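You operate a simulated robot arm through the tools that you are given. There is no shell and no other tool. Be economical: measure what you need, move in short steps, check, and stop when the job is done.

You run a simulated robot arm. Do the job below in one go: nothing can be reset, and whatever is moved stays where it is left.

## Task
Refill the feeder tube with the cap at its outlet and the cap from the orange pot; close the pot.

The check looks at the end state, three seconds after you hand in, the way a careful person would. Anything else that was tipped, shoved, dropped, spilled or broken makes it a failure. Lids that push on must go on centred and level and be pressed home; caps that screw on are set level and turned clockwise until they are tight.

## Robot
A 7-joint arm with a two-finger parallel gripper, fixed in place. Base frame: the origin is at the foot of the arm, x ahead of it, y to its left, z up; the work surface is at about z = 900. Readings come in mm, rad, newtons and seconds.
With the tool pointing down near the work surface it reaches from about 240 to 680 mm from the base axis. Its first joint turns from -1.152 to 1.152 rad. Payload 2.4 kg.
Tool frame: the origin (TCP) lies between the finger pads and is the grasp point; the fingertips stand 30 mm ahead of it; z points along the fingers, y is the line along which they close. Largest opening 94 mm; finger width 28, thickness 10; the body of the gripper, 50 by 96 mm, starts 55 mm behind the TCP.
Orientation is told as [roll, pitch, yaw] about the base's x, y, z axes, in that order, counted from this pose: with the fingers straight down and closing along the base's y, the tool's x points along the base's -x, its y along +y and its z along -z.

## Interface
- The arm moves only by the tool jog_arm. Its argument "increments" is text: rows parted by semicolons, each of 7 numbers parted by spaces: the turn, a rotation vector about the base's x, y, z in rad, then the shift along the base's x, y, z in mm, then the closure, from 0 (fully open) to 1 (shut). In form: ax ay az tx ty tz hand; .... A call has 1 to 10 rows; each row is the pose to reach, as a shift and turn from the pose commanded when the call began. Rows are played at 5 a second. More than 50 mm and 0.15 rad between two rows, or a gripper value outside its range, and nothing of the call is played. A pose out of reach is approached as far as the arm can. The call stops where the force on the tool passes 40 N (or 10 N more than at its start, if that is more) or the arm is blocked; 0.2 s more then pass. Each finger travels about 153 mm/s and halts on what it meets, pressing with about 36 N; the grip force reading is that of the motor and also rises with nothing between the fingers. The clock runs only during rows and for 0.2 s after the last one: add rows that repeat a pose to give the fingers time. It gives the time, the measured TCP pose, the force on the tool (base axes), the opening and the grip force at its end, in the units of the frame above (readings bear some noise), with the torque about the TCP (base axes, N m) and any sound that the robot's microphone picked up.
- Cameras (640 x 400 px; columns grow to the right, rows downward): "scene" is fixed at [46.2, 476.6, 1452.6]; the picture's right is [-0.69, -0.73, 0.00], its down [-0.35, 0.34, -0.87] and it looks along [0.63, -0.60, -0.49] (base axes); focal length 357 px, centre (320, 200). "wrist" rides on the gripper at [76, 14, -103] in the tool frame; the picture's right is [-0.18, 0.98, 0.00], its down [-0.75, -0.14, -0.64] and it looks along [-0.63, -0.12, 0.77] (tool axes); focal length 243 px, centre (320, 200). There is no depth. A picture from a camera that has moved, and an enlarged one, comes with that camera's place and axes in the base frame and with its lens.
- get_image(camera): a new picture of that camera. It takes no simulated time.
- close_up(camera, box): a new picture of the part [left, top, right, bottom] of that camera's present view, enlarged. It takes no simulated time.
- close_job(): hands the job in; it is judged then, once.

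Work in short steps. Places have to be worked out from the pictures, the camera data and where the tool is seen: move nearer, look again, correct. Check each grasp and each placing, and mend what went wrong. You have 120 turns and 68 pictures in all, those below and enlarged ones among them. Open the gripper and draw the arm clear of the work before you hand the job in, unless the task says otherwise; then end with one line.

The tools are called after "Request:" by a JSON object that holds its "op" and its "data". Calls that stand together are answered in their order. jog_arm: Moves the arm, as the interface text tells. Its arguments: {"type":"object","properties":{"increments":{"type":"string"}},"required":["increments"]} The other tools are called the same way: get_image (camera) takes a picture; close_up (camera, box) takes an enlarged picture of a part of a camera's view; close_job () hands the job in.

At the start:

```text
t: 0.0
position: [372.2, -90.9, 1182.6]
ee_rot: [0.001, 0.0, -0.001]
ft_force: [0.1, 0.7, 0.3]
ft_torque: [-0.02, 0.04, -0.02]
opening: 93.8
grip_force: 0.1
```

scene: 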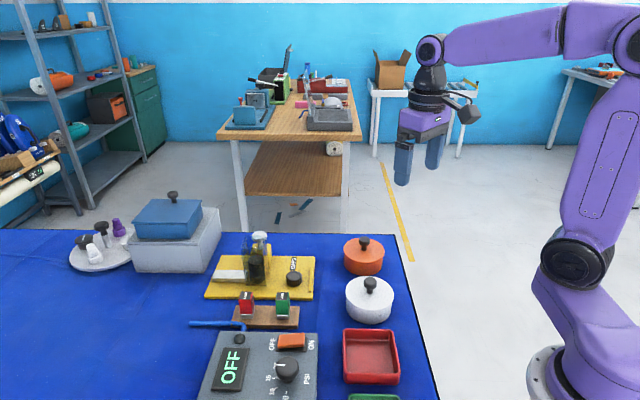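
wrist: 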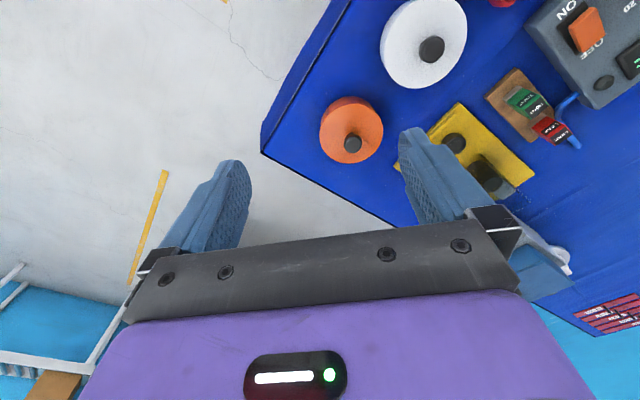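

I begin by looking closely at the feeder and the pots in the scene camera.

Request:
{"op": "close_up", "data": {"camera": "scene", "box": [190, 220, 330, 310]}}

Request:
{"op": "close_up", "data": {"camera": "scene", "box": [320, 220, 440, 400]}}

Request:
{"op": "close_up", "data": {"camera": "scene", "box": [60, 180, 230, 290]}}

Request:
{"op": "close_up", "data": {"camera": "scene", "box": [180, 280, 330, 400]}}

```text
4.44 times, centred on (260, 265) of scene
camera zoom: at [46.2, 476.6, 1452.6], right [-0.69, -0.73, 0.0], down [-0.35, 0.34, -0.87], along [0.63, -0.6, -0.49], focal length 1586 px, centre (587, -89)
```

zoom: 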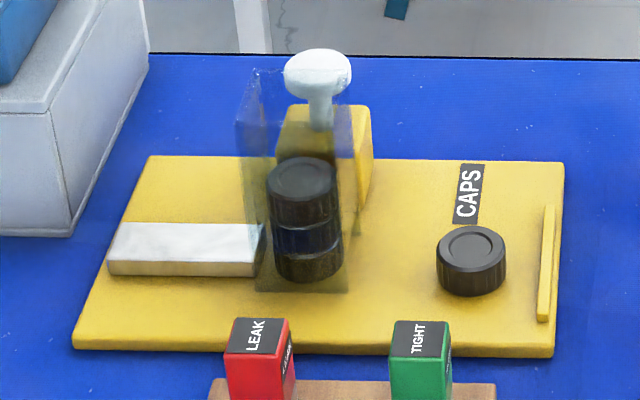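

```text
2.22 times, centred on (380, 310) of scene
camera zoom: at [46.2, 476.6, 1452.6], right [-0.69, -0.73, 0.0], down [-0.35, 0.34, -0.87], along [0.63, -0.6, -0.49], focal length 793 px, centre (187, -44)
```

zoom: 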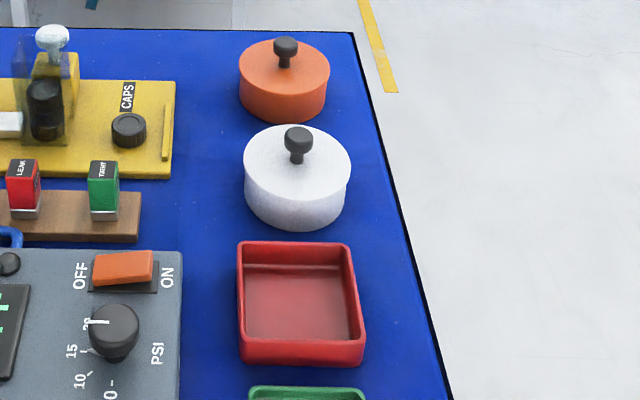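

```text
3.64 times, centred on (145, 235) of scene
camera zoom: at [46.2, 476.6, 1452.6], right [-0.69, -0.73, 0.0], down [-0.35, 0.34, -0.87], along [0.63, -0.6, -0.49], focal length 1298 px, centre (956, 73)
```

zoom: 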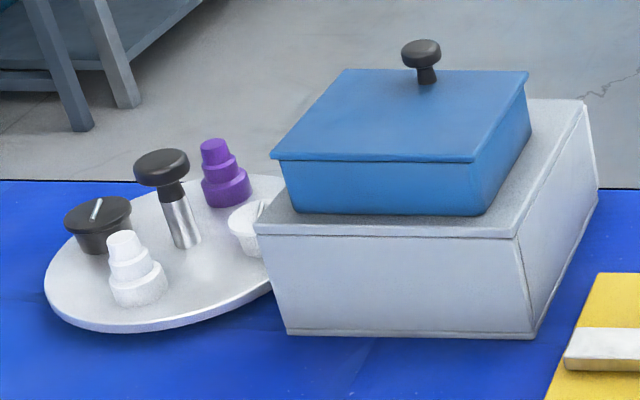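

```text
3.33 times, centred on (255, 340) of scene
camera zoom: at [46.2, 476.6, 1452.6], right [-0.69, -0.73, 0.0], down [-0.35, 0.34, -0.87], along [0.63, -0.6, -0.49], focal length 1190 px, centre (537, -267)
```

zoom: 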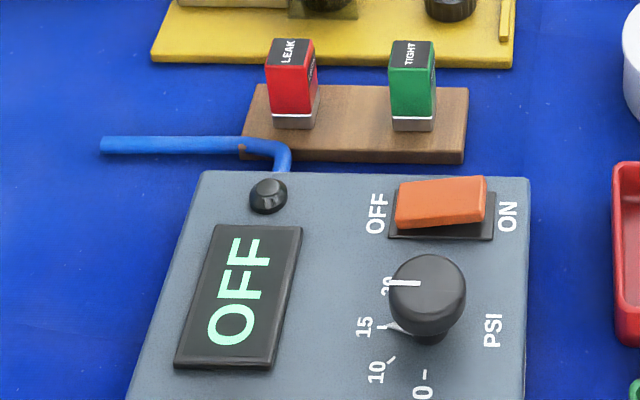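

The outlet cap looks to be near (512,112), the tube near (565,172), and the orange pot near (448,-44). I'll move the wrist camera over the feeder to measure these better.

Request:
{"op": "jog_arm", "data": {"increments": "0 0 0 -7 42 -6 0; 0 0 0 -14 84 -12 0; 0 0 0 -21 126 -18 0; 0 0 0 -28 168 -24 0; 0 0 0 -32 211 -32 0; 0 0 0 -32 211 -32 0; 0 0 0 -32 211 -32 0"}}

Request:
{"op": "get_image", "data": {"camera": "wrist"}}

```text
t: 1.6
position: [340.5, 119.8, 1149.3]
ee_rot: [0.0, 0.001, 0.0]
ft_force: [0.6, -0.1, 0.0]
ft_torque: [-0.01, 0.01, 0.02]
opening: 94.0
grip_force: 0.0
```

```text
61 pictures are left
camera wrist: at [264.5, 134.6, 1253.3], right [0.18, 0.98, 0.0], down [0.75, -0.14, 0.64], along [0.63, -0.12, -0.77], focal length 243 px, centre (320, 200)
```

wrist: 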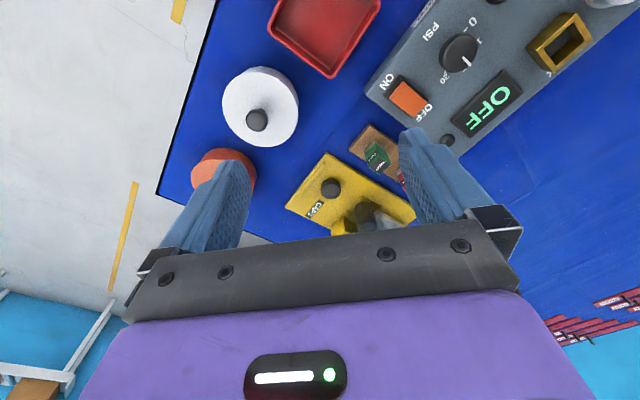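

The cap at the outlet is at about (507,107). I'll move over the tube so I can see down into it.

Request:
{"op": "jog_arm", "data": {"increments": "0 0 0 35 15 0 0; 0 0 0 70 30 0 0; 0 0 0 105 45 0 0; 0 0 0 120 50 0 0; 0 0 0 120 50 0 0"}}

Request:
{"op": "get_image", "data": {"camera": "wrist"}}

Request:
{"op": "close_up", "data": {"camera": "wrist", "box": [230, 60, 420, 180]}}

```text
t: 2.8
position: [460.6, 169.9, 1152.2]
ee_rot: [0.0, -0.001, 0.001]
ft_force: [0.3, 0.0, 0.0]
ft_torque: [0.0, 0.01, -0.02]
opening: 93.9
grip_force: 0.1
```

```text
60 pictures are left
camera wrist: at [383.3, 183.9, 1253.6], right [0.18, 0.98, 0.0], down [0.75, -0.14, 0.64], along [0.63, -0.12, -0.77], focal length 243 px, centre (320, 200)
```

wrist: 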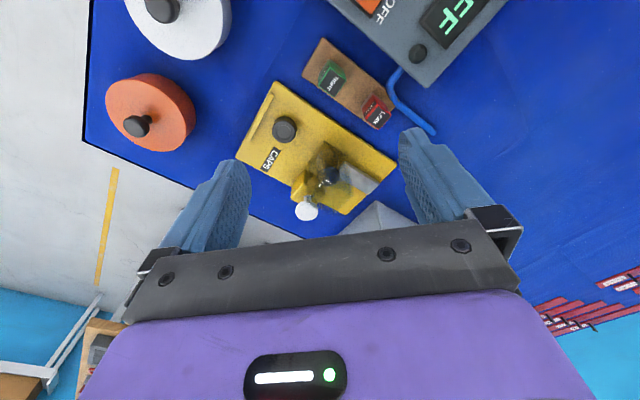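

```text
3.33 times, centred on (325, 120) of wrist
camera zoom: at [383.3, 183.9, 1253.6], right [0.18, 0.98, 0.0], down [0.75, -0.14, 0.64], along [0.63, -0.12, -0.77], focal length 809 px, centre (303, 467)
```

zoom: 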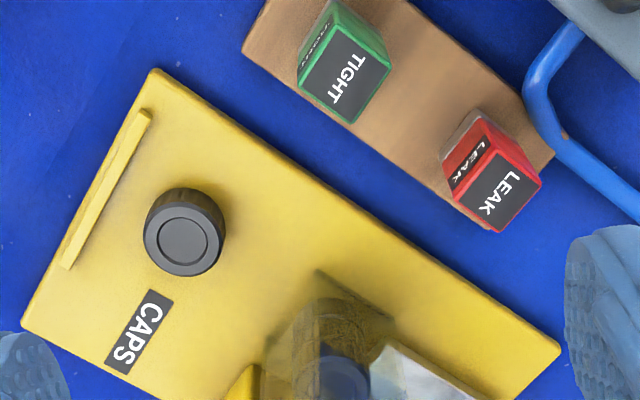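

Request:
{"op": "close_up", "data": {"camera": "wrist", "box": [280, 130, 400, 225]}}

Request:
{"op": "close_up", "data": {"camera": "scene", "box": [230, 225, 290, 290]}}

```text
4.21 times, centred on (340, 178) of wrist
camera zoom: at [383.3, 183.9, 1253.6], right [0.18, 0.98, 0.0], down [0.75, -0.14, 0.64], along [0.63, -0.12, -0.77], focal length 1022 px, centre (236, 295)
```

zoom: 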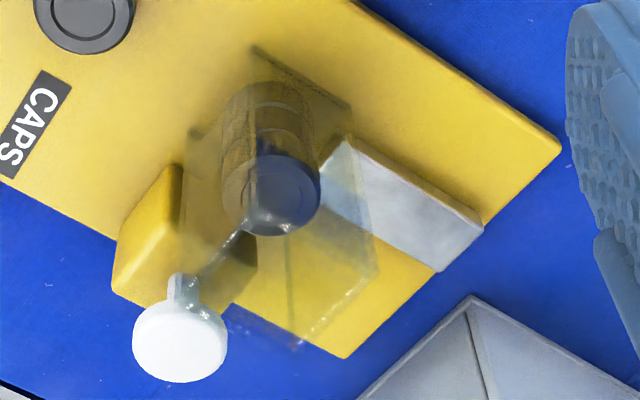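

```text
6.15 times, centred on (260, 258) of scene
camera zoom: at [46.2, 476.6, 1452.6], right [-0.69, -0.73, 0.0], down [-0.35, 0.34, -0.87], along [0.63, -0.6, -0.49], focal length 2196 px, centre (689, -154)
```

zoom: 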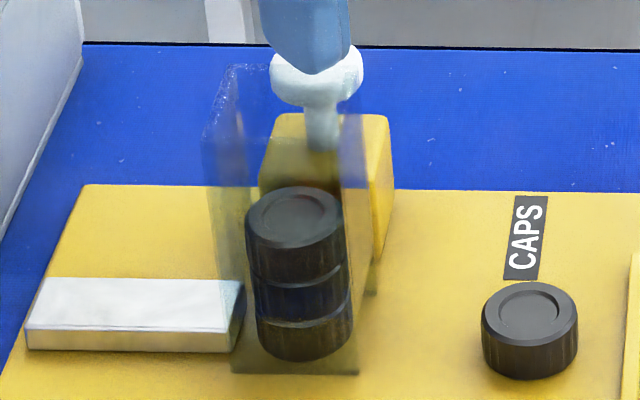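

The tube is centred near (575,163) with its top at about z 1013, and the cap is near (514,107). I'll turn the gripper 45° so the fingers close across the feed line, and hover over the cap.

Request:
{"op": "jog_arm", "data": {"increments": "0 0 0.131 9 -10 -15 0.2; 0 0 0.262 18 -20 -30 0.4; 0 0 0.393 27 -30 -45 0.4; 0 0 0.524 36 -40 -60 0.4; 0 0 0.654 45 -52 -75 0.4; 0 0 0.785 53 -63 -90 0.4; 0 0 0.785 53 -63 -102 0.4; 0 0 0.785 53 -63 -102 0.4"}}

Request:
{"op": "get_image", "data": {"camera": "wrist"}}

```text
t: 4.6
position: [512.5, 106.7, 1048.1]
ee_rot: [0.0, 0.0, 0.786]
ft_force: [-0.2, 0.0, 0.9]
ft_torque: [0.02, -0.02, 0.02]
opening: 56.4
grip_force: 0.0
```

```text
56 pictures are left
camera wrist: at [448.4, 63.9, 1150.5], right [-0.57, 0.82, 0.0], down [0.63, 0.43, 0.64], along [0.53, 0.36, -0.77], focal length 243 px, centre (320, 200)
```

wrist: 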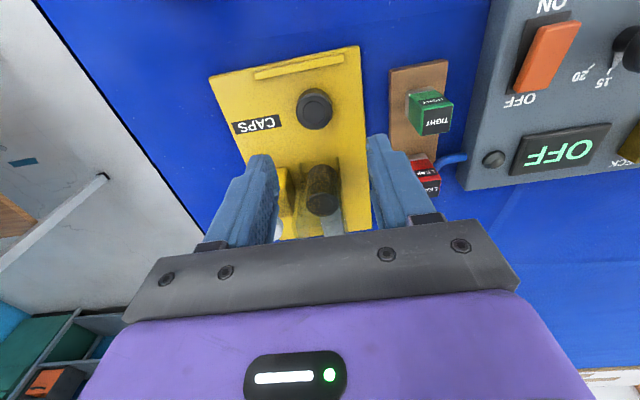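

Request:
{"op": "close_up", "data": {"camera": "wrist", "box": [240, 50, 400, 150]}}

```text
4.00 times, centred on (320, 100) of wrist
camera zoom: at [448.4, 63.9, 1150.5], right [-0.57, 0.82, 0.0], down [0.63, 0.43, 0.64], along [0.53, 0.36, -0.77], focal length 970 px, centre (320, 600)
```

zoom: 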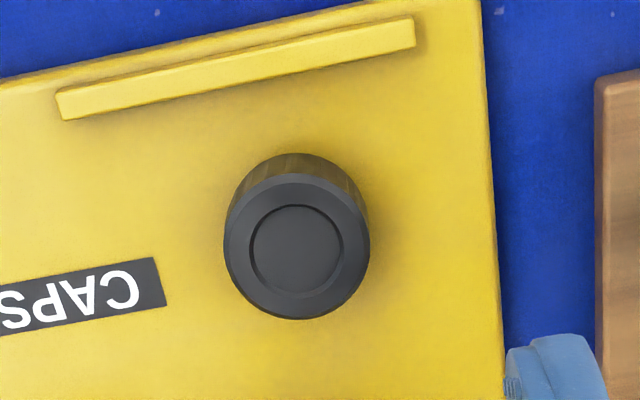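

The cap is about 5 mm off the tool axis. I'll correct for that and come down part of the way.

Request:
{"op": "jog_arm", "data": {"increments": "0 0 0 6.5 -2 -30 0.4; 0 0 0 6.5 -2 -66 0.4; 0 0 0 6.5 -2 -66 0.4"}}

Request:
{"op": "get_image", "data": {"camera": "wrist"}}

Request:
{"op": "close_up", "data": {"camera": "scene", "box": [230, 200, 330, 300]}}

```text
t: 5.4
position: [518.9, 106.5, 981.8]
ee_rot: [-0.001, 0.001, 0.785]
ft_force: [0.4, 0.5, -0.2]
ft_torque: [0.0, 0.0, -0.03]
opening: 56.5
grip_force: 0.1
```

```text
54 pictures are left
camera wrist: at [454.4, 63.1, 1084.6], right [-0.57, 0.82, 0.0], down [0.63, 0.43, 0.64], along [0.53, 0.36, -0.77], focal length 243 px, centre (320, 200)
```

wrist: 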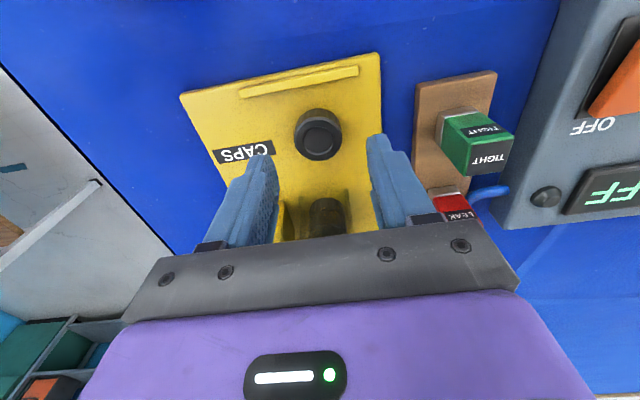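

```text
4.00 times, centred on (280, 250) of scene
camera zoom: at [46.2, 476.6, 1452.6], right [-0.69, -0.73, 0.0], down [-0.35, 0.34, -0.87], along [0.63, -0.6, -0.49], focal length 1428 px, centre (480, 0)
```

zoom: 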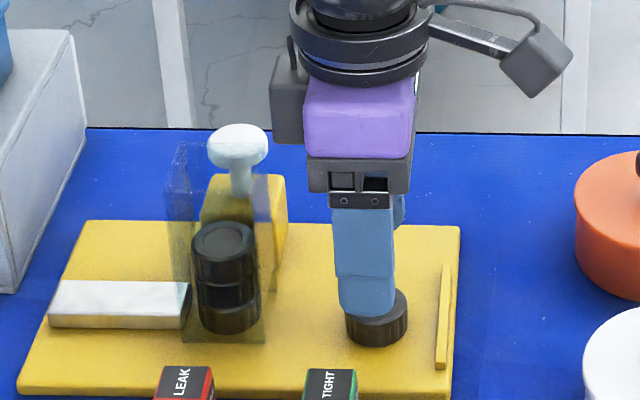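

Request:
{"op": "close_up", "data": {"camera": "wrist", "box": [240, 85, 400, 185]}}

```text
4.00 times, centred on (320, 135) of wrist
camera zoom: at [454.4, 63.1, 1084.6], right [-0.57, 0.82, 0.0], down [0.63, 0.43, 0.64], along [0.53, 0.36, -0.77], focal length 970 px, centre (320, 460)
```

zoom: 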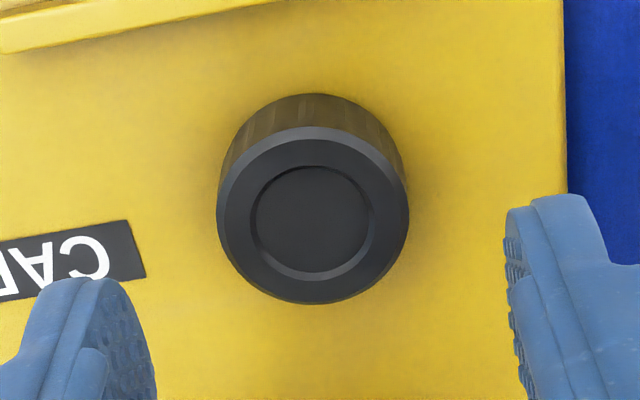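

The cap is aligned, and its top is at about z 926. I'll lower to z 944, which gives about 12 mm of grip on its upper part, and close.

Request:
{"op": "jog_arm", "data": {"increments": "0 0 0 0.6 -0.8 -20 0.4; 0 0 0 0.6 -0.8 -38 0.4; 0 0 0 0.6 -0.8 -38 0.4; 0 0 0 0.6 -0.8 -38 0.7; 0 0 0 0.6 -0.8 -38 0.8; 0 0 0 0.6 -0.8 -38 0.8"}}

Request:
{"op": "close_up", "data": {"camera": "scene", "box": [260, 240, 330, 300]}}

```text
t: 6.8
position: [522.1, 105.3, 944.7]
ee_rot: [0.0, -0.001, 0.783]
ft_force: [-0.2, 0.6, 0.1]
ft_torque: [-0.01, -0.01, 0.0]
opening: 28.5
grip_force: 36.5
```

```text
6.67 times, centred on (295, 270) of scene
camera zoom: at [46.2, 476.6, 1452.6], right [-0.69, -0.73, 0.0], down [-0.35, 0.34, -0.87], along [0.63, -0.6, -0.49], focal length 2379 px, centre (487, -267)
```

zoom: 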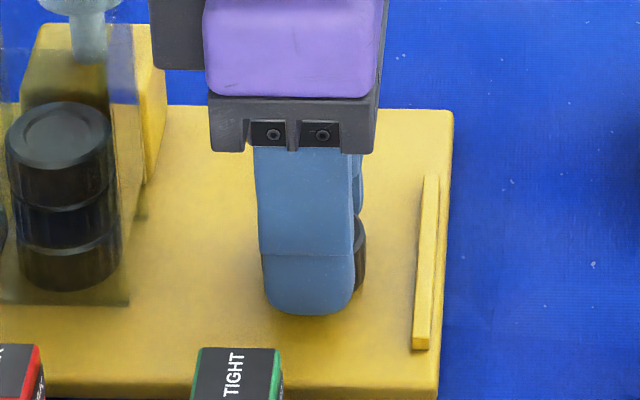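

It gripped at 28.5 mm. I'll lift straight up and check the hold.

Request:
{"op": "jog_arm", "data": {"increments": "0 0 0 0 0 30 0.8; 0 0 0 0 0 70 0.8; 0 0 0 0 0 115 0.8; 0 0 0 0 0 115 0.8"}}

Request:
{"op": "close_up", "data": {"camera": "scene", "box": [240, 190, 330, 290]}}

Request:
{"op": "get_image", "data": {"camera": "wrist"}}

```text
t: 7.8
position: [520.3, 103.4, 1061.9]
ee_rot: [0.001, 0.0, 0.785]
ft_force: [0.1, -0.2, 0.6]
ft_torque: [0.01, 0.01, 0.01]
opening: 28.3
grip_force: 35.8
```

```text
4.00 times, centred on (285, 240) of scene
camera zoom: at [46.2, 476.6, 1452.6], right [-0.69, -0.73, 0.0], down [-0.35, 0.34, -0.87], along [0.63, -0.6, -0.49], focal length 1428 px, centre (460, 40)
```

zoom: 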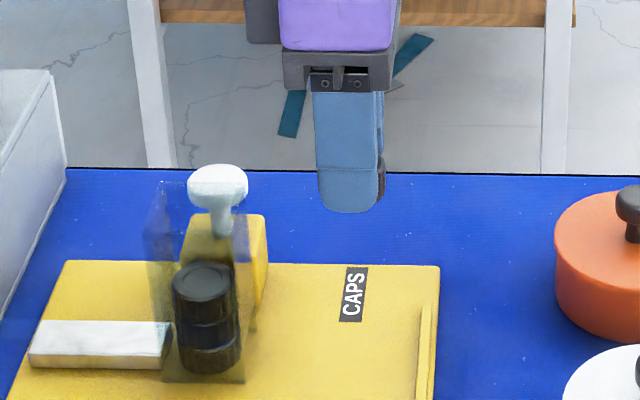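

```text
49 pictures are left
camera wrist: at [454.5, 59.6, 1163.4], right [-0.57, 0.82, 0.0], down [0.63, 0.43, 0.64], along [0.53, 0.36, -0.77], focal length 243 px, centre (320, 200)
```

wrist: 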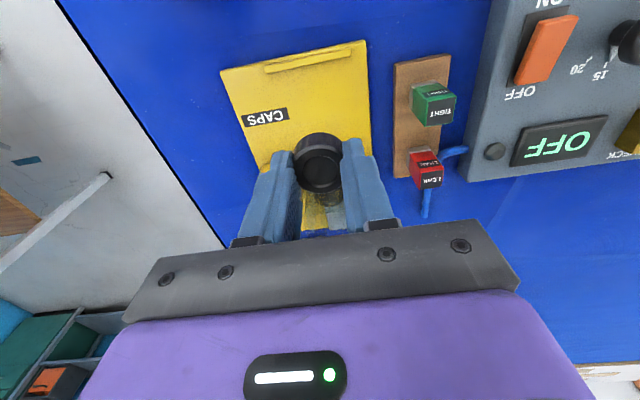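

Request:
{"op": "close_up", "data": {"camera": "wrist", "box": [265, 120, 375, 200]}}

Request:
{"op": "close_up", "data": {"camera": "scene", "box": [300, 225, 345, 250]}}

```text
5.00 times, centred on (320, 160) of wrist
camera zoom: at [454.5, 59.6, 1163.4], right [-0.57, 0.82, 0.0], down [0.63, 0.43, 0.64], along [0.53, 0.36, -0.77], focal length 1213 px, centre (320, 400)
```

zoom: 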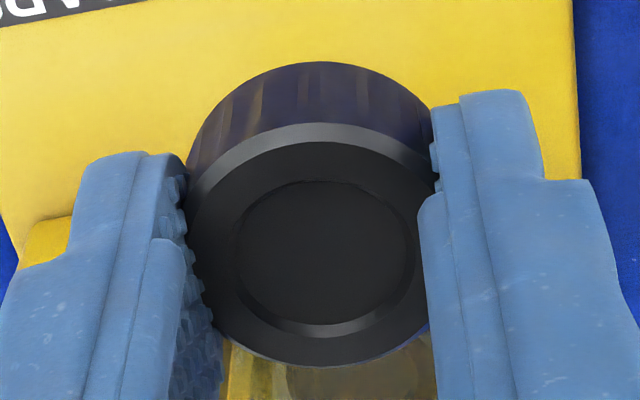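

```text
14.22 times, centred on (322, 238) of scene
camera zoom: at [46.2, 476.6, 1452.6], right [-0.69, -0.73, 0.0], down [-0.35, 0.34, -0.87], along [0.63, -0.6, -0.49], focal length 5076 px, centre (284, -333)
```

zoom: 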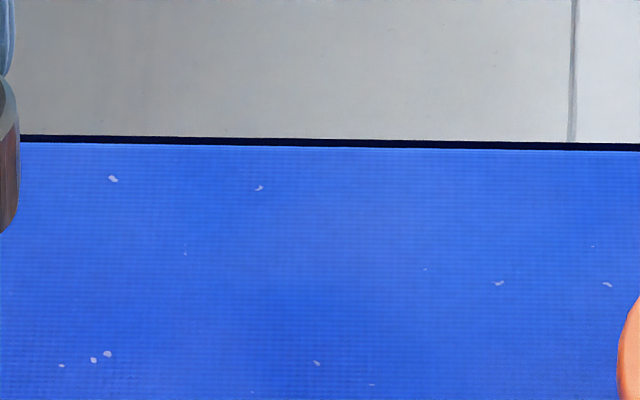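

The cap is held level. I'll raise it and move over to the tube at about (580,162), staying well above the rim, to check the alignment in both cameras.

Request:
{"op": "jog_arm", "data": {"increments": "0 0 0 0 0 28 0.8; 0 0 0 20 19 28 0.8; 0 0 0 40 39 28 0.8; 0 0 0 60 58 28 0.8; 0 0 0 60 58 28 0.8"}}

Request:
{"op": "get_image", "data": {"camera": "wrist"}}

Request:
{"op": "close_up", "data": {"camera": "scene", "box": [210, 190, 310, 290]}}

```text
t: 9.0
position: [580.5, 161.6, 1087.1]
ee_rot: [0.0, 0.001, 0.784]
ft_force: [0.1, -0.2, -0.2]
ft_torque: [-0.01, 0.01, 0.02]
opening: 28.5
grip_force: 35.8
```

```text
46 pictures are left
camera wrist: at [514.7, 117.9, 1190.4], right [-0.56, 0.83, 0.0], down [0.63, 0.43, 0.64], along [0.53, 0.36, -0.77], focal length 243 px, centre (320, 200)
```

wrist: 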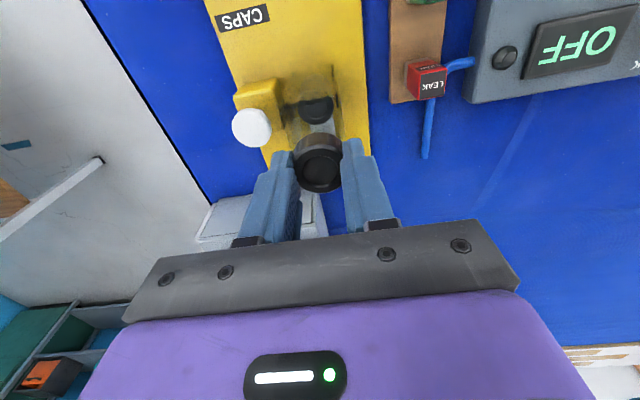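

```text
4.00 times, centred on (260, 240) of scene
camera zoom: at [46.2, 476.6, 1452.6], right [-0.69, -0.73, 0.0], down [-0.35, 0.34, -0.87], along [0.63, -0.6, -0.49], focal length 1428 px, centre (560, 40)
```

zoom: 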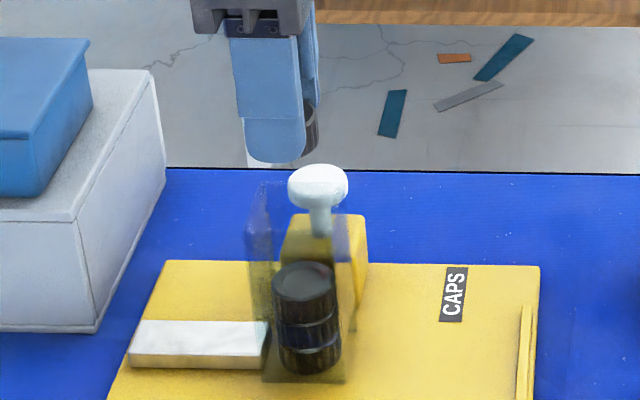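

Request:
{"op": "close_up", "data": {"camera": "wrist", "box": [240, 60, 400, 160]}}

Request:
{"op": "close_up", "data": {"camera": "scene", "box": [235, 215, 305, 290]}}

```text
4.00 times, centred on (320, 110) of wrist
camera zoom: at [514.7, 117.9, 1190.4], right [-0.56, 0.83, 0.0], down [0.63, 0.43, 0.64], along [0.53, 0.36, -0.77], focal length 970 px, centre (320, 560)
```

zoom: 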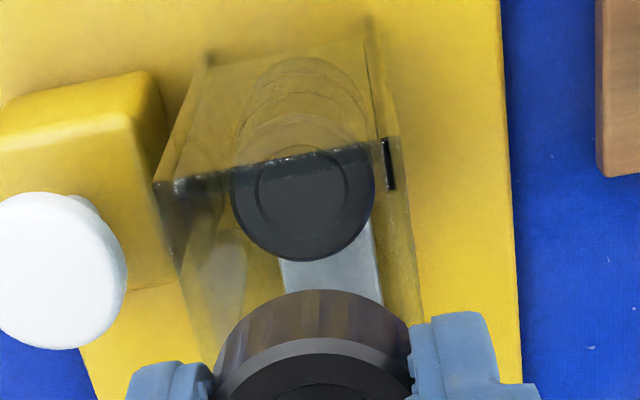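

```text
5.33 times, centred on (270, 252) of scene
camera zoom: at [46.2, 476.6, 1452.6], right [-0.69, -0.73, 0.0], down [-0.35, 0.34, -0.87], along [0.63, -0.6, -0.49], focal length 1903 px, centre (587, -80)
```

zoom: 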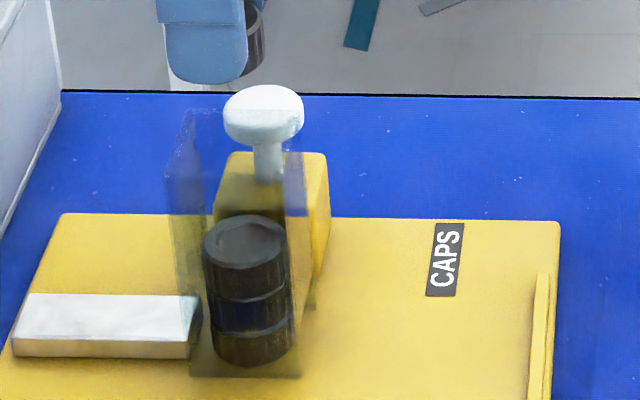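

Combining both views, the tube centre is at about (584.3,158.7) and the rim is near z 1010. I'll shift there and lower the cap into the mouth.

Request:
{"op": "jog_arm", "data": {"increments": "0 0 0 3.8 -2.9 0 0.8; 0 0 0 3.8 -2.9 -15 0.8; 0 0 0 3.8 -2.9 -32 0.8; 0 0 0 3.8 -2.9 -32 0.8"}}

Request:
{"op": "close_up", "data": {"camera": "wrist", "box": [240, 90, 400, 190]}}

Request:
{"op": "close_up", "data": {"camera": "scene", "box": [235, 215, 305, 290]}}

```text
t: 10.0
position: [584.2, 160.0, 1056.3]
ee_rot: [0.0, -0.001, 0.786]
ft_force: [0.3, 0.4, 0.3]
ft_torque: [-0.03, 0.02, -0.04]
opening: 28.4
grip_force: 36.1
```

```text
4.00 times, centred on (320, 140) of wrist
camera zoom: at [519.2, 116.0, 1158.1], right [-0.57, 0.82, 0.0], down [0.63, 0.43, 0.64], along [0.53, 0.36, -0.77], focal length 970 px, centre (320, 440)
```

zoom: 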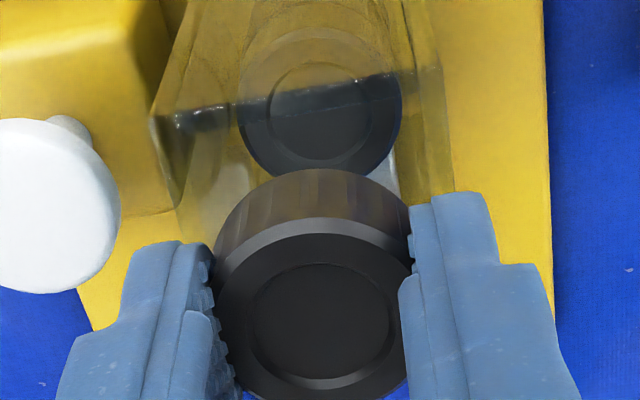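

```text
5.33 times, centred on (270, 252) of scene
camera zoom: at [46.2, 476.6, 1452.6], right [-0.69, -0.73, 0.0], down [-0.35, 0.34, -0.87], along [0.63, -0.6, -0.49], focal length 1903 px, centre (587, -80)
```

zoom: 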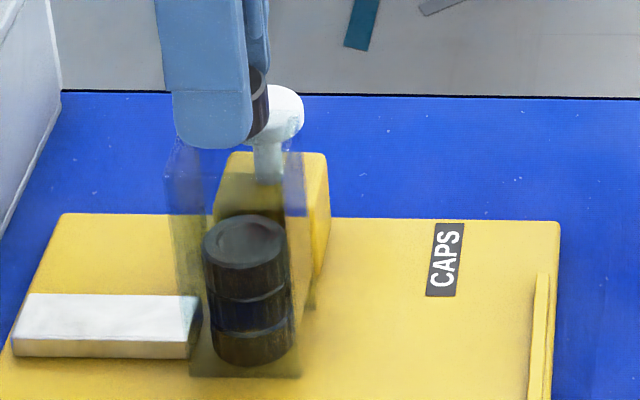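

Alignment is within 1–2 mm. I'll nudge it by (-1,-1) and lower until the cap bottom enters the mouth, with the fingertips staying just above the rim.

Request:
{"op": "jog_arm", "data": {"increments": "0 0 0 -1 -1 -5 0.8; 0 0 0 -1 -1 -10 0.8; 0 0 0 -1 -1 -14 0.8; 0 0 0 -1 -1 -14 0.8"}}

Request:
{"op": "close_up", "data": {"camera": "scene", "box": [235, 215, 305, 290]}}

Request:
{"op": "close_up", "data": {"camera": "wrist", "box": [240, 90, 400, 190]}}

```text
t: 11.0
position: [582.2, 157.9, 1043.6]
ee_rot: [0.001, 0.001, 0.786]
ft_force: [0.8, 0.6, 0.3]
ft_torque: [-0.01, 0.0, 0.01]
opening: 28.4
grip_force: 35.9
```

```text
5.33 times, centred on (270, 252) of scene
camera zoom: at [46.2, 476.6, 1452.6], right [-0.69, -0.73, 0.0], down [-0.35, 0.34, -0.87], along [0.63, -0.6, -0.49], focal length 1903 px, centre (587, -80)
```

zoom: 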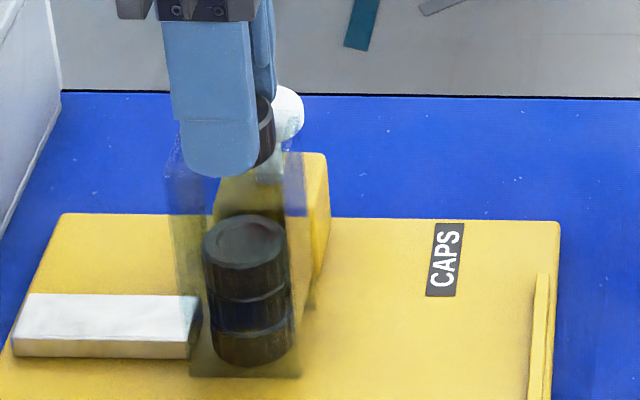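

```text
4.00 times, centred on (320, 140) of wrist
camera zoom: at [518.3, 114.8, 1144.9], right [-0.57, 0.82, 0.0], down [0.63, 0.43, 0.64], along [0.53, 0.36, -0.77], focal length 970 px, centre (320, 440)
```

zoom: 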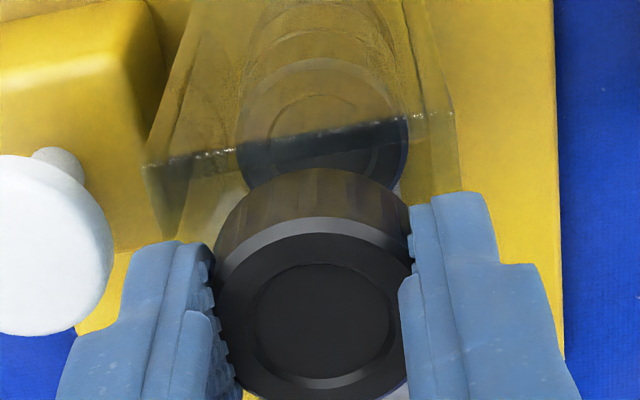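

The cap sits centred over the mouth. I'll go 3 mm lower and release with a modest opening.

Request:
{"op": "jog_arm", "data": {"increments": "0 0 0 0 0 -3 0.8; 0 0 0 0 0 -3 0.8; 0 0 0 0 0 -3 0.5; 0 0 0 0 0 -3 0.5; 0 0 0 0 0 -3 0.5"}}

Request:
{"op": "close_up", "data": {"camera": "scene", "box": [235, 215, 305, 290]}}

```text
t: 12.2
position: [585.0, 156.3, 1041.8]
ee_rot: [-0.004, -0.007, 0.785]
ft_force: [14.8, -13.8, 28.8]
ft_torque: [-0.09, 0.31, 0.17]
opening: 35.9
grip_force: 0.0
```

```text
5.33 times, centred on (270, 252) of scene
camera zoom: at [46.1, 476.0, 1452.8], right [-0.69, -0.73, 0.0], down [-0.35, 0.34, -0.87], along [0.63, -0.6, -0.49], focal length 1903 px, centre (587, -80)
```

zoom: 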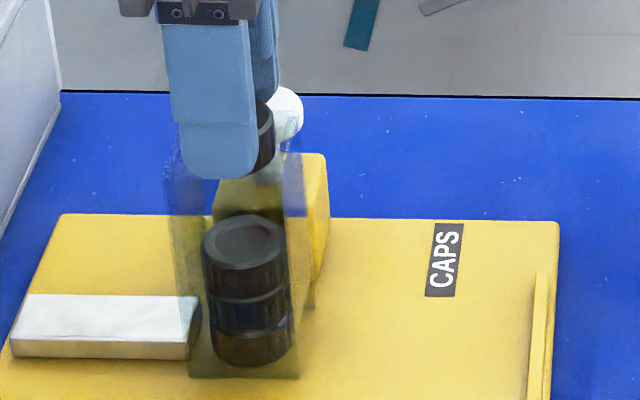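

The near finger seems to be pressing on the tube wall (force up and sideways). I'll close on the cap again and lift a little to relieve it, then look.

Request:
{"op": "jog_arm", "data": {"increments": "0 0 0 0 0 3 0.8; 0 0 0 0 0 5 0.8; 0 0 0 0 0 5 0.8; 0 0 0 0 0 5 0.8"}}

Request:
{"op": "close_up", "data": {"camera": "wrist", "box": [240, 90, 400, 190]}}

Request:
{"op": "close_up", "data": {"camera": "scene", "box": [235, 225, 285, 265]}}

```text
t: 13.2
position: [582.5, 160.0, 1044.1]
ee_rot: [0.003, 0.001, 0.788]
ft_force: [1.2, -0.5, 0.0]
ft_torque: [-0.01, 0.04, 0.02]
opening: 31.0
grip_force: 36.6
```

```text
4.00 times, centred on (320, 140) of wrist
camera zoom: at [517.2, 116.1, 1146.0], right [-0.57, 0.82, 0.0], down [0.63, 0.43, 0.64], along [0.53, 0.36, -0.77], focal length 970 px, centre (320, 440)
```

zoom: 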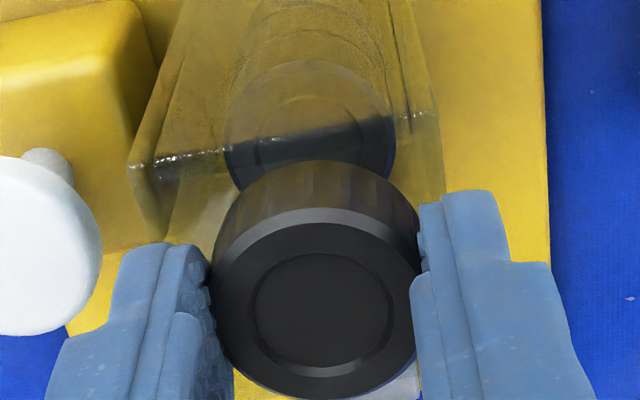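

```text
10.00 times, centred on (260, 245) of scene
camera zoom: at [46.2, 476.6, 1452.6], right [-0.69, -0.73, 0.0], down [-0.35, 0.34, -0.87], along [0.63, -0.6, -0.49], focal length 3569 px, centre (920, -250)
```

zoom: 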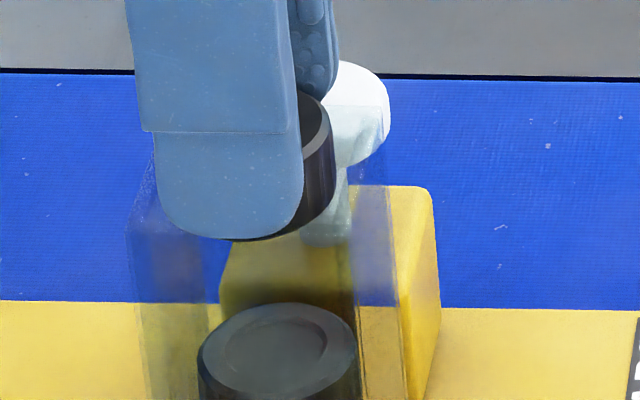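

The cap isn't entering yet, and I need the exact mouth geometry. I'll lift and back off to get a clear look at the tube's top.

Request:
{"op": "jog_arm", "data": {"increments": "0 0 0 0 0 40 0.8; 0 0 0 -10 -10 80 0.8; 0 0 0 -40 -40 100 0.8; 0 0 0 -60 -60 100 0.8; 0 0 0 -60 -60 100 0.8"}}

Request:
{"op": "close_up", "data": {"camera": "scene", "box": [235, 225, 285, 275]}}

Request:
{"op": "get_image", "data": {"camera": "wrist"}}

```text
t: 14.4
position: [521.2, 95.7, 1143.2]
ee_rot: [0.002, 0.0, 0.784]
ft_force: [0.3, -0.6, -0.4]
ft_torque: [0.01, 0.04, 0.02]
opening: 31.1
grip_force: 35.9
```

```text
8.00 times, centred on (260, 250) of scene
camera zoom: at [46.2, 476.5, 1452.6], right [-0.69, -0.73, 0.0], down [-0.35, 0.34, -0.87], along [0.63, -0.6, -0.49], focal length 2855 px, centre (800, -200)
```

zoom: 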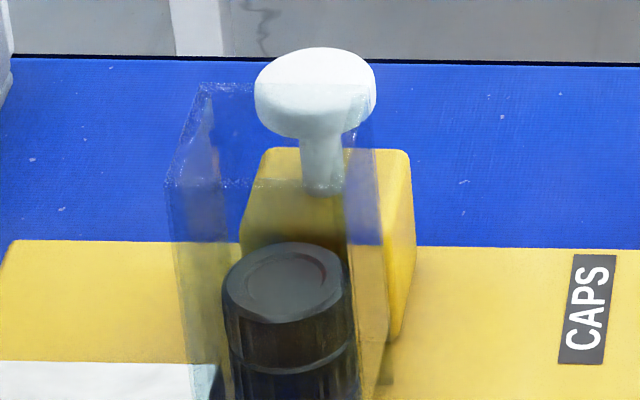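

```text
34 pictures are left
camera wrist: at [456.9, 53.6, 1245.6], right [-0.57, 0.82, 0.0], down [0.63, 0.43, 0.64], along [0.53, 0.36, -0.77], focal length 243 px, centre (320, 200)
```

wrist: 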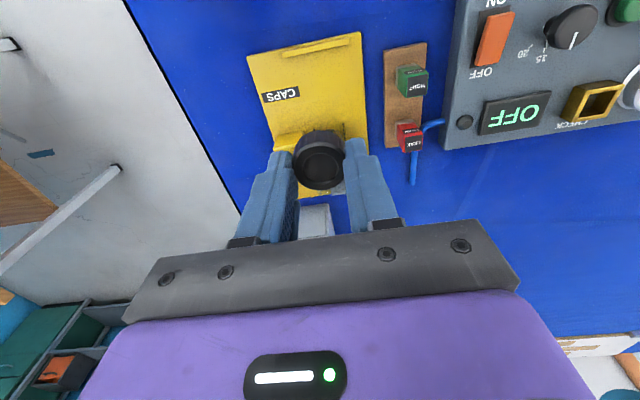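

The rim corners put the tube centre at about (583,158.7) with the rim near z 1010. My grip left too little cap sticking out below the fingers. I'll set the cap back on its outlet spot and take it again higher up.

Request:
{"op": "jog_arm", "data": {"increments": "0 0 0 0 8 -45 0.8; 0 0 0 0 8 -90 0.8; 0 0 0 0 8 -135 0.8; 0 0 0 0 8 -175 0.8; 0 0 0 0 8 -190 0.8; 0 0 0 0 8 -198 0.8; 0 0 0 0 8 -198 0.8"}}

Request:
{"op": "close_up", "data": {"camera": "scene", "box": [265, 245, 325, 295]}}

```text
t: 16.0
position: [525.1, 105.6, 948.3]
ee_rot: [-0.002, -0.004, 0.787]
ft_force: [-2.3, -2.4, 15.0]
ft_torque: [-0.12, 0.09, 0.03]
opening: 31.1
grip_force: 36.3
```

```text
8.00 times, centred on (295, 270) of scene
camera zoom: at [45.9, 476.4, 1452.7], right [-0.69, -0.73, 0.0], down [-0.35, 0.34, -0.87], along [0.63, -0.6, -0.49], focal length 2855 px, centre (520, -360)
```

zoom: 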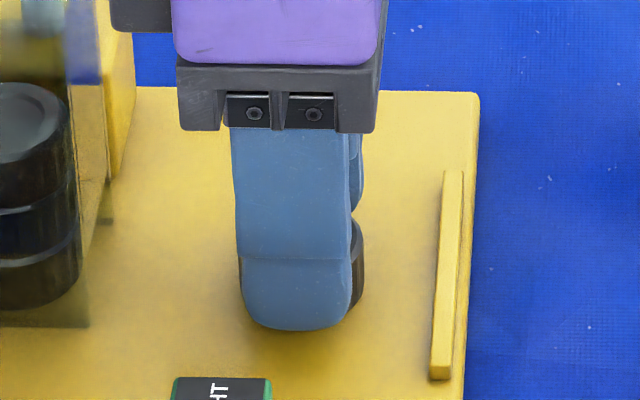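

The cap has touched the plate at z 948. I'll open, rise to about z 951.5, and grip only the top 5–6 mm.

Request:
{"op": "jog_arm", "data": {"increments": "0 0 0 0 0 0 0.55; 0 0 0 0 0 0 0.5; 0 0 0 0 0 0 0.5; 0 0 0 -1 0 5.5 0.5; 0 0 0 -1 0 5.5 0.5"}}

Request:
{"op": "close_up", "data": {"camera": "wrist", "box": [240, 90, 400, 190]}}

```text
t: 17.2
position: [520.0, 105.9, 952.1]
ee_rot: [0.001, 0.0, 0.785]
ft_force: [-0.4, 0.0, 0.0]
ft_torque: [-0.01, -0.03, -0.02]
opening: 46.8
grip_force: 0.1
```

```text
4.00 times, centred on (320, 140) of wrist
camera zoom: at [457.1, 61.9, 1054.3], right [-0.57, 0.82, 0.0], down [0.63, 0.43, 0.64], along [0.53, 0.36, -0.77], focal length 970 px, centre (320, 440)
```

zoom: 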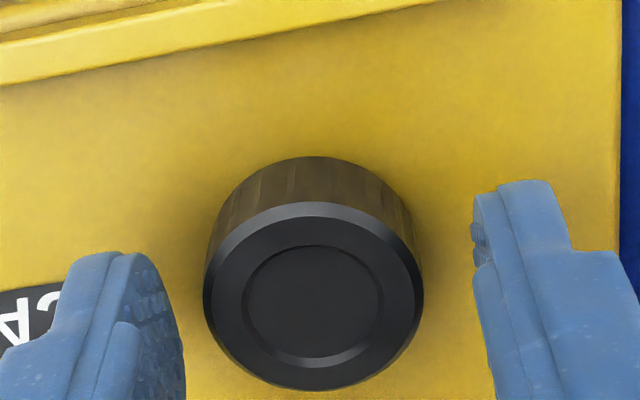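

Request:
{"op": "jog_arm", "data": {"increments": "0 0 0 2 0 -1.5 0.5; 0 0 0 2 0 -1.5 0.65; 0 0 0 2 0 -1.5 0.8; 0 0 0 2 0 -1.5 0.8; 0 0 0 2 0 20 0.8; 0 0 0 2 0 20 0.8"}}

Request:
{"op": "close_up", "data": {"camera": "wrist", "box": [240, 90, 400, 190]}}

Request:
{"op": "close_up", "data": {"camera": "scene", "box": [265, 235, 325, 285]}}

```text
t: 18.6
position: [523.4, 107.0, 970.8]
ee_rot: [0.0, 0.001, 0.786]
ft_force: [0.0, 0.0, -0.1]
ft_torque: [-0.02, -0.01, 0.03]
opening: 31.0
grip_force: 36.1
```

```text
4.00 times, centred on (320, 140) of wrist
camera zoom: at [458.5, 62.7, 1073.9], right [-0.57, 0.82, 0.0], down [0.63, 0.43, 0.64], along [0.53, 0.36, -0.77], focal length 970 px, centre (320, 440)
```

zoom: 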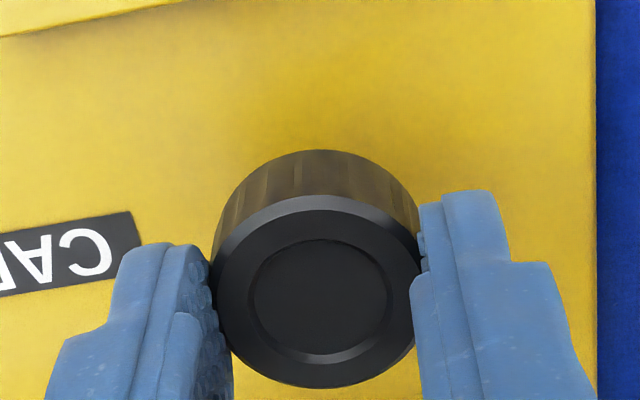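

```text
8.00 times, centred on (295, 260) of scene
camera zoom: at [46.2, 476.6, 1452.6], right [-0.69, -0.73, 0.0], down [-0.35, 0.34, -0.87], along [0.63, -0.6, -0.49], focal length 2855 px, centre (520, -280)
```

zoom: 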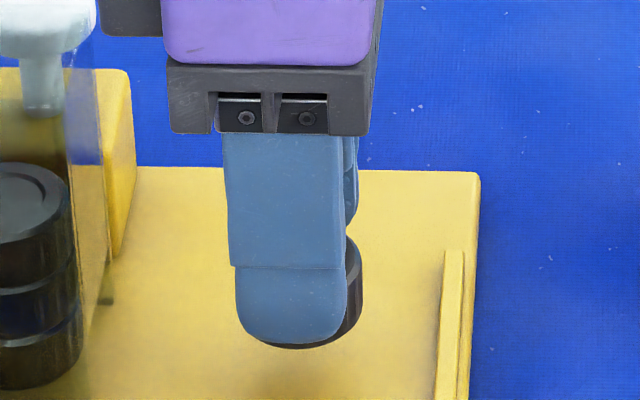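

The cap is level with about 13 mm sticking out below the fingers. I'll rise and return over the tube.

Request:
{"op": "jog_arm", "data": {"increments": "0 0 0 0 0 40 0.8; 0 0 0 0 0 80 0.8; 0 0 0 0 0 110 0.8; 0 0 0 30 26 110 0.8; 0 0 0 60 53 110 0.8; 0 0 0 60 53 95 0.8; 0 0 0 60 53 95 0.8; 0 0 0 60 53 95 0.8"}}

Request:
{"op": "close_up", "data": {"camera": "wrist", "box": [240, 90, 400, 190]}}

Request:
{"op": "close_up", "data": {"camera": "scene", "box": [235, 215, 285, 265]}}

```text
t: 20.4
position: [582.6, 159.7, 1066.3]
ee_rot: [0.001, -0.001, 0.786]
ft_force: [0.0, -0.5, 0.4]
ft_torque: [-0.03, 0.0, 0.04]
opening: 31.4
grip_force: 36.3
```

```text
4.00 times, centred on (320, 140) of wrist
camera zoom: at [517.7, 115.4, 1169.1], right [-0.56, 0.83, 0.0], down [0.63, 0.43, 0.64], along [0.53, 0.36, -0.77], focal length 970 px, centre (320, 440)
```

zoom: 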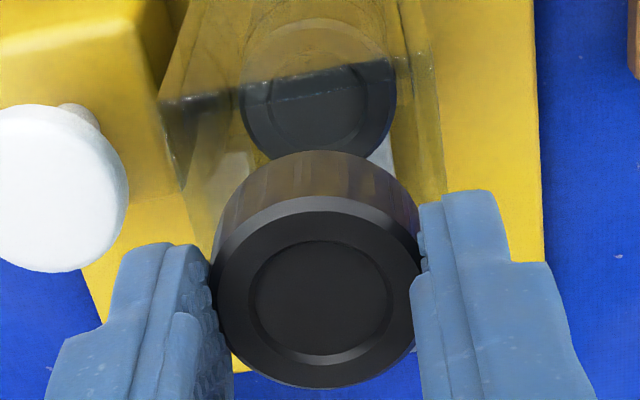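

```text
8.00 times, centred on (260, 240) of scene
camera zoom: at [46.2, 476.6, 1452.6], right [-0.69, -0.73, 0.0], down [-0.35, 0.34, -0.87], along [0.63, -0.6, -0.49], focal length 2855 px, centre (800, -120)
```

zoom: 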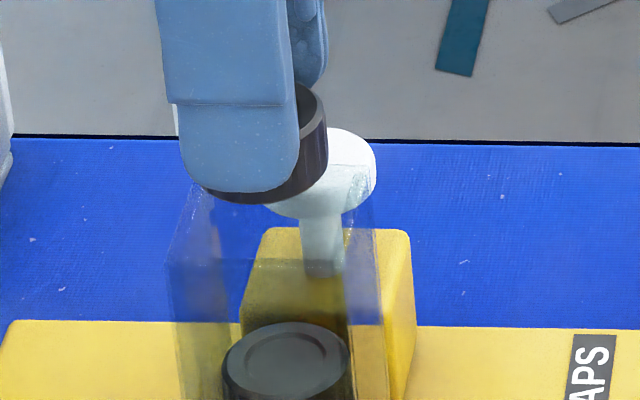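

Both views agree that the cap is centred, and its bottom is about 12.6 mm above the rim. I'll lower it 16 mm and check.

Request:
{"op": "jog_arm", "data": {"increments": "0 0 0 0 0 -6 0.8; 0 0 0 0 0 -11 0.8; 0 0 0 0 0 -16 0.8; 0 0 0 0 0 -16 0.8"}}

Request:
{"op": "close_up", "data": {"camera": "scene", "box": [235, 215, 285, 265]}}

Request:
{"op": "close_up", "data": {"camera": "wrist", "box": [240, 90, 400, 190]}}

```text
t: 21.4
position: [583.1, 161.4, 1051.2]
ee_rot: [0.001, 0.002, 0.786]
ft_force: [0.2, -0.5, -0.1]
ft_torque: [-0.04, -0.01, 0.01]
opening: 31.2
grip_force: 35.0
```

```text
8.00 times, centred on (260, 240) of scene
camera zoom: at [46.2, 476.6, 1452.6], right [-0.69, -0.73, 0.0], down [-0.35, 0.34, -0.87], along [0.63, -0.6, -0.49], focal length 2855 px, centre (800, -120)
```

zoom: 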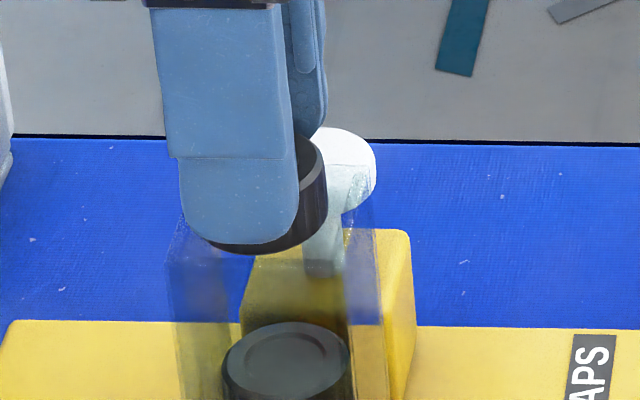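

```text
4.00 times, centred on (320, 140) of wrist
camera zoom: at [518.9, 116.4, 1153.1], right [-0.57, 0.82, 0.0], down [0.63, 0.43, 0.64], along [0.53, 0.36, -0.77], focal length 970 px, centre (320, 440)
```

zoom: 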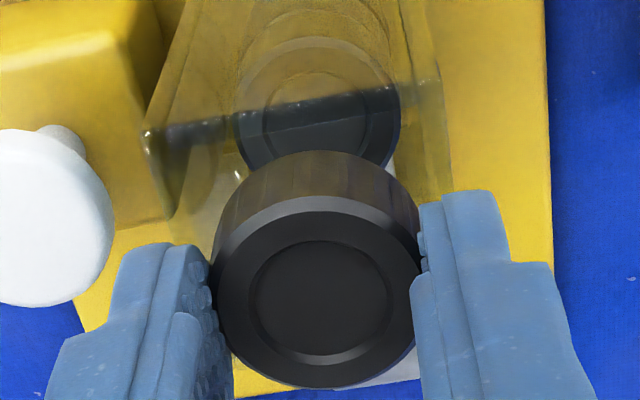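

No contact so far. Both views suggest a shift of about 1.3 mm toward the outlet, so I'll apply it and lower 5 mm more.

Request:
{"op": "jog_arm", "data": {"increments": "0 0 0 -1 -1 0 0.8; 0 0 0 -1 -1 -2.5 0.8; 0 0 0 -1 -1 -5 0.8; 0 0 0 -1 -1 -5 0.8"}}

Request:
{"op": "close_up", "data": {"camera": "scene", "box": [235, 215, 285, 265]}}

```text
t: 22.4
position: [582.2, 157.1, 1045.0]
ee_rot: [0.0, 0.0, 0.786]
ft_force: [0.6, -0.1, 0.1]
ft_torque: [0.0, -0.03, -0.02]
opening: 31.5
grip_force: 36.4
```

```text
8.00 times, centred on (260, 240) of scene
camera zoom: at [46.2, 476.6, 1452.6], right [-0.69, -0.73, 0.0], down [-0.35, 0.34, -0.87], along [0.63, -0.6, -0.49], focal length 2855 px, centre (800, -120)
```

zoom: 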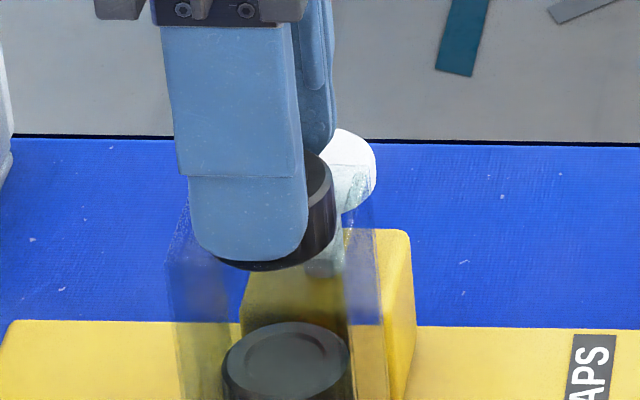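

The cap is about 7 mm inside the mouth with no contact force. I'll release.

Request:
{"op": "jog_arm", "data": {"increments": "0 0 0 0 0 0 0.6; 0 0 0 0 0 0 0.5; 0 0 0 0 0 0 0.5; 0 0 0 0 0 10 0.5; 0 0 0 0 0 40 0.5; 0 0 0 0 0 60 0.5"}}

Request:
{"op": "close_up", "data": {"camera": "scene", "box": [235, 215, 305, 290]}}

```text
t: 23.8
position: [583.8, 158.7, 1105.0]
ee_rot: [0.0, 0.0, 0.786]
ft_force: [0.2, -0.5, 0.2]
ft_torque: [-0.02, 0.0, -0.04]
opening: 46.8
grip_force: 0.0
```

```text
5.33 times, centred on (270, 252) of scene
camera zoom: at [46.2, 476.6, 1452.6], right [-0.69, -0.73, 0.0], down [-0.35, 0.34, -0.87], along [0.63, -0.6, -0.49], focal length 1903 px, centre (587, -80)
```

zoom: 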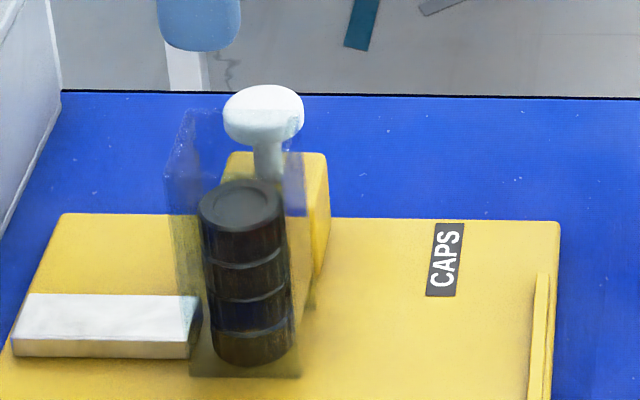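

Four caps are now stacked in the tube. Next is the orange pot: I'll hover over its lid at about (450,-45).

Request:
{"op": "jog_arm", "data": {"increments": "0 0 0 -22 -34 0 0.5; 0 0 0 -44 -68 0 0.4; 0 0 0 -66 -102 0 0.3; 0 0 0 -88 -136 0 0.3; 0 0 0 -110 -170 0 0.3; 0 0 0 -132 -204 0 0.3; 0 0 0 -132 -204 -20 0.3; 0 0 0 -132 -204 -20 0.3"}}

Request:
{"op": "get_image", "data": {"camera": "wrist"}}

Request:
{"op": "close_up", "data": {"camera": "scene", "box": [320, 180, 420, 280]}}

```text
t: 25.6
position: [449.5, -44.2, 1087.6]
ee_rot: [0.0, 0.001, 0.785]
ft_force: [0.9, -0.3, 0.8]
ft_torque: [0.0, 0.05, 0.01]
opening: 65.9
grip_force: 0.1
```

```text
23 pictures are left
camera wrist: at [385.1, -88.3, 1187.9], right [-0.57, 0.82, 0.0], down [0.63, 0.43, 0.64], along [0.53, 0.36, -0.77], focal length 243 px, centre (320, 200)
```

wrist: 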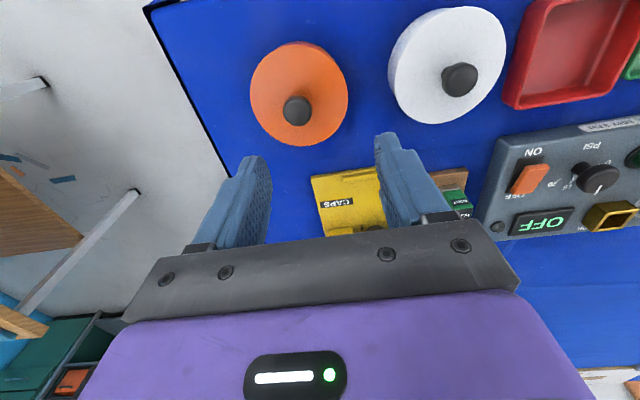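

```text
4.00 times, centred on (370, 230) of scene
camera zoom: at [46.2, 476.6, 1452.6], right [-0.69, -0.73, 0.0], down [-0.35, 0.34, -0.87], along [0.63, -0.6, -0.49], focal length 1428 px, centre (120, 80)
```

zoom: 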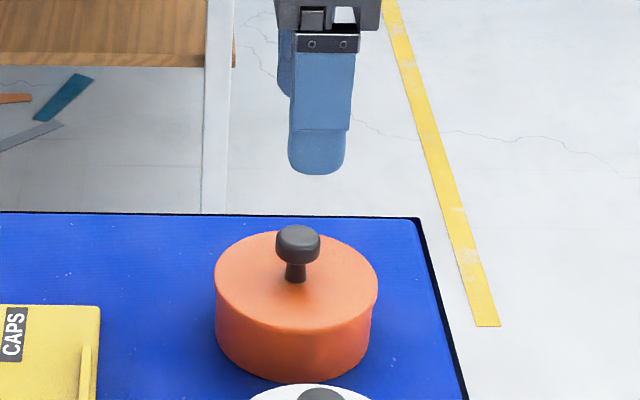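

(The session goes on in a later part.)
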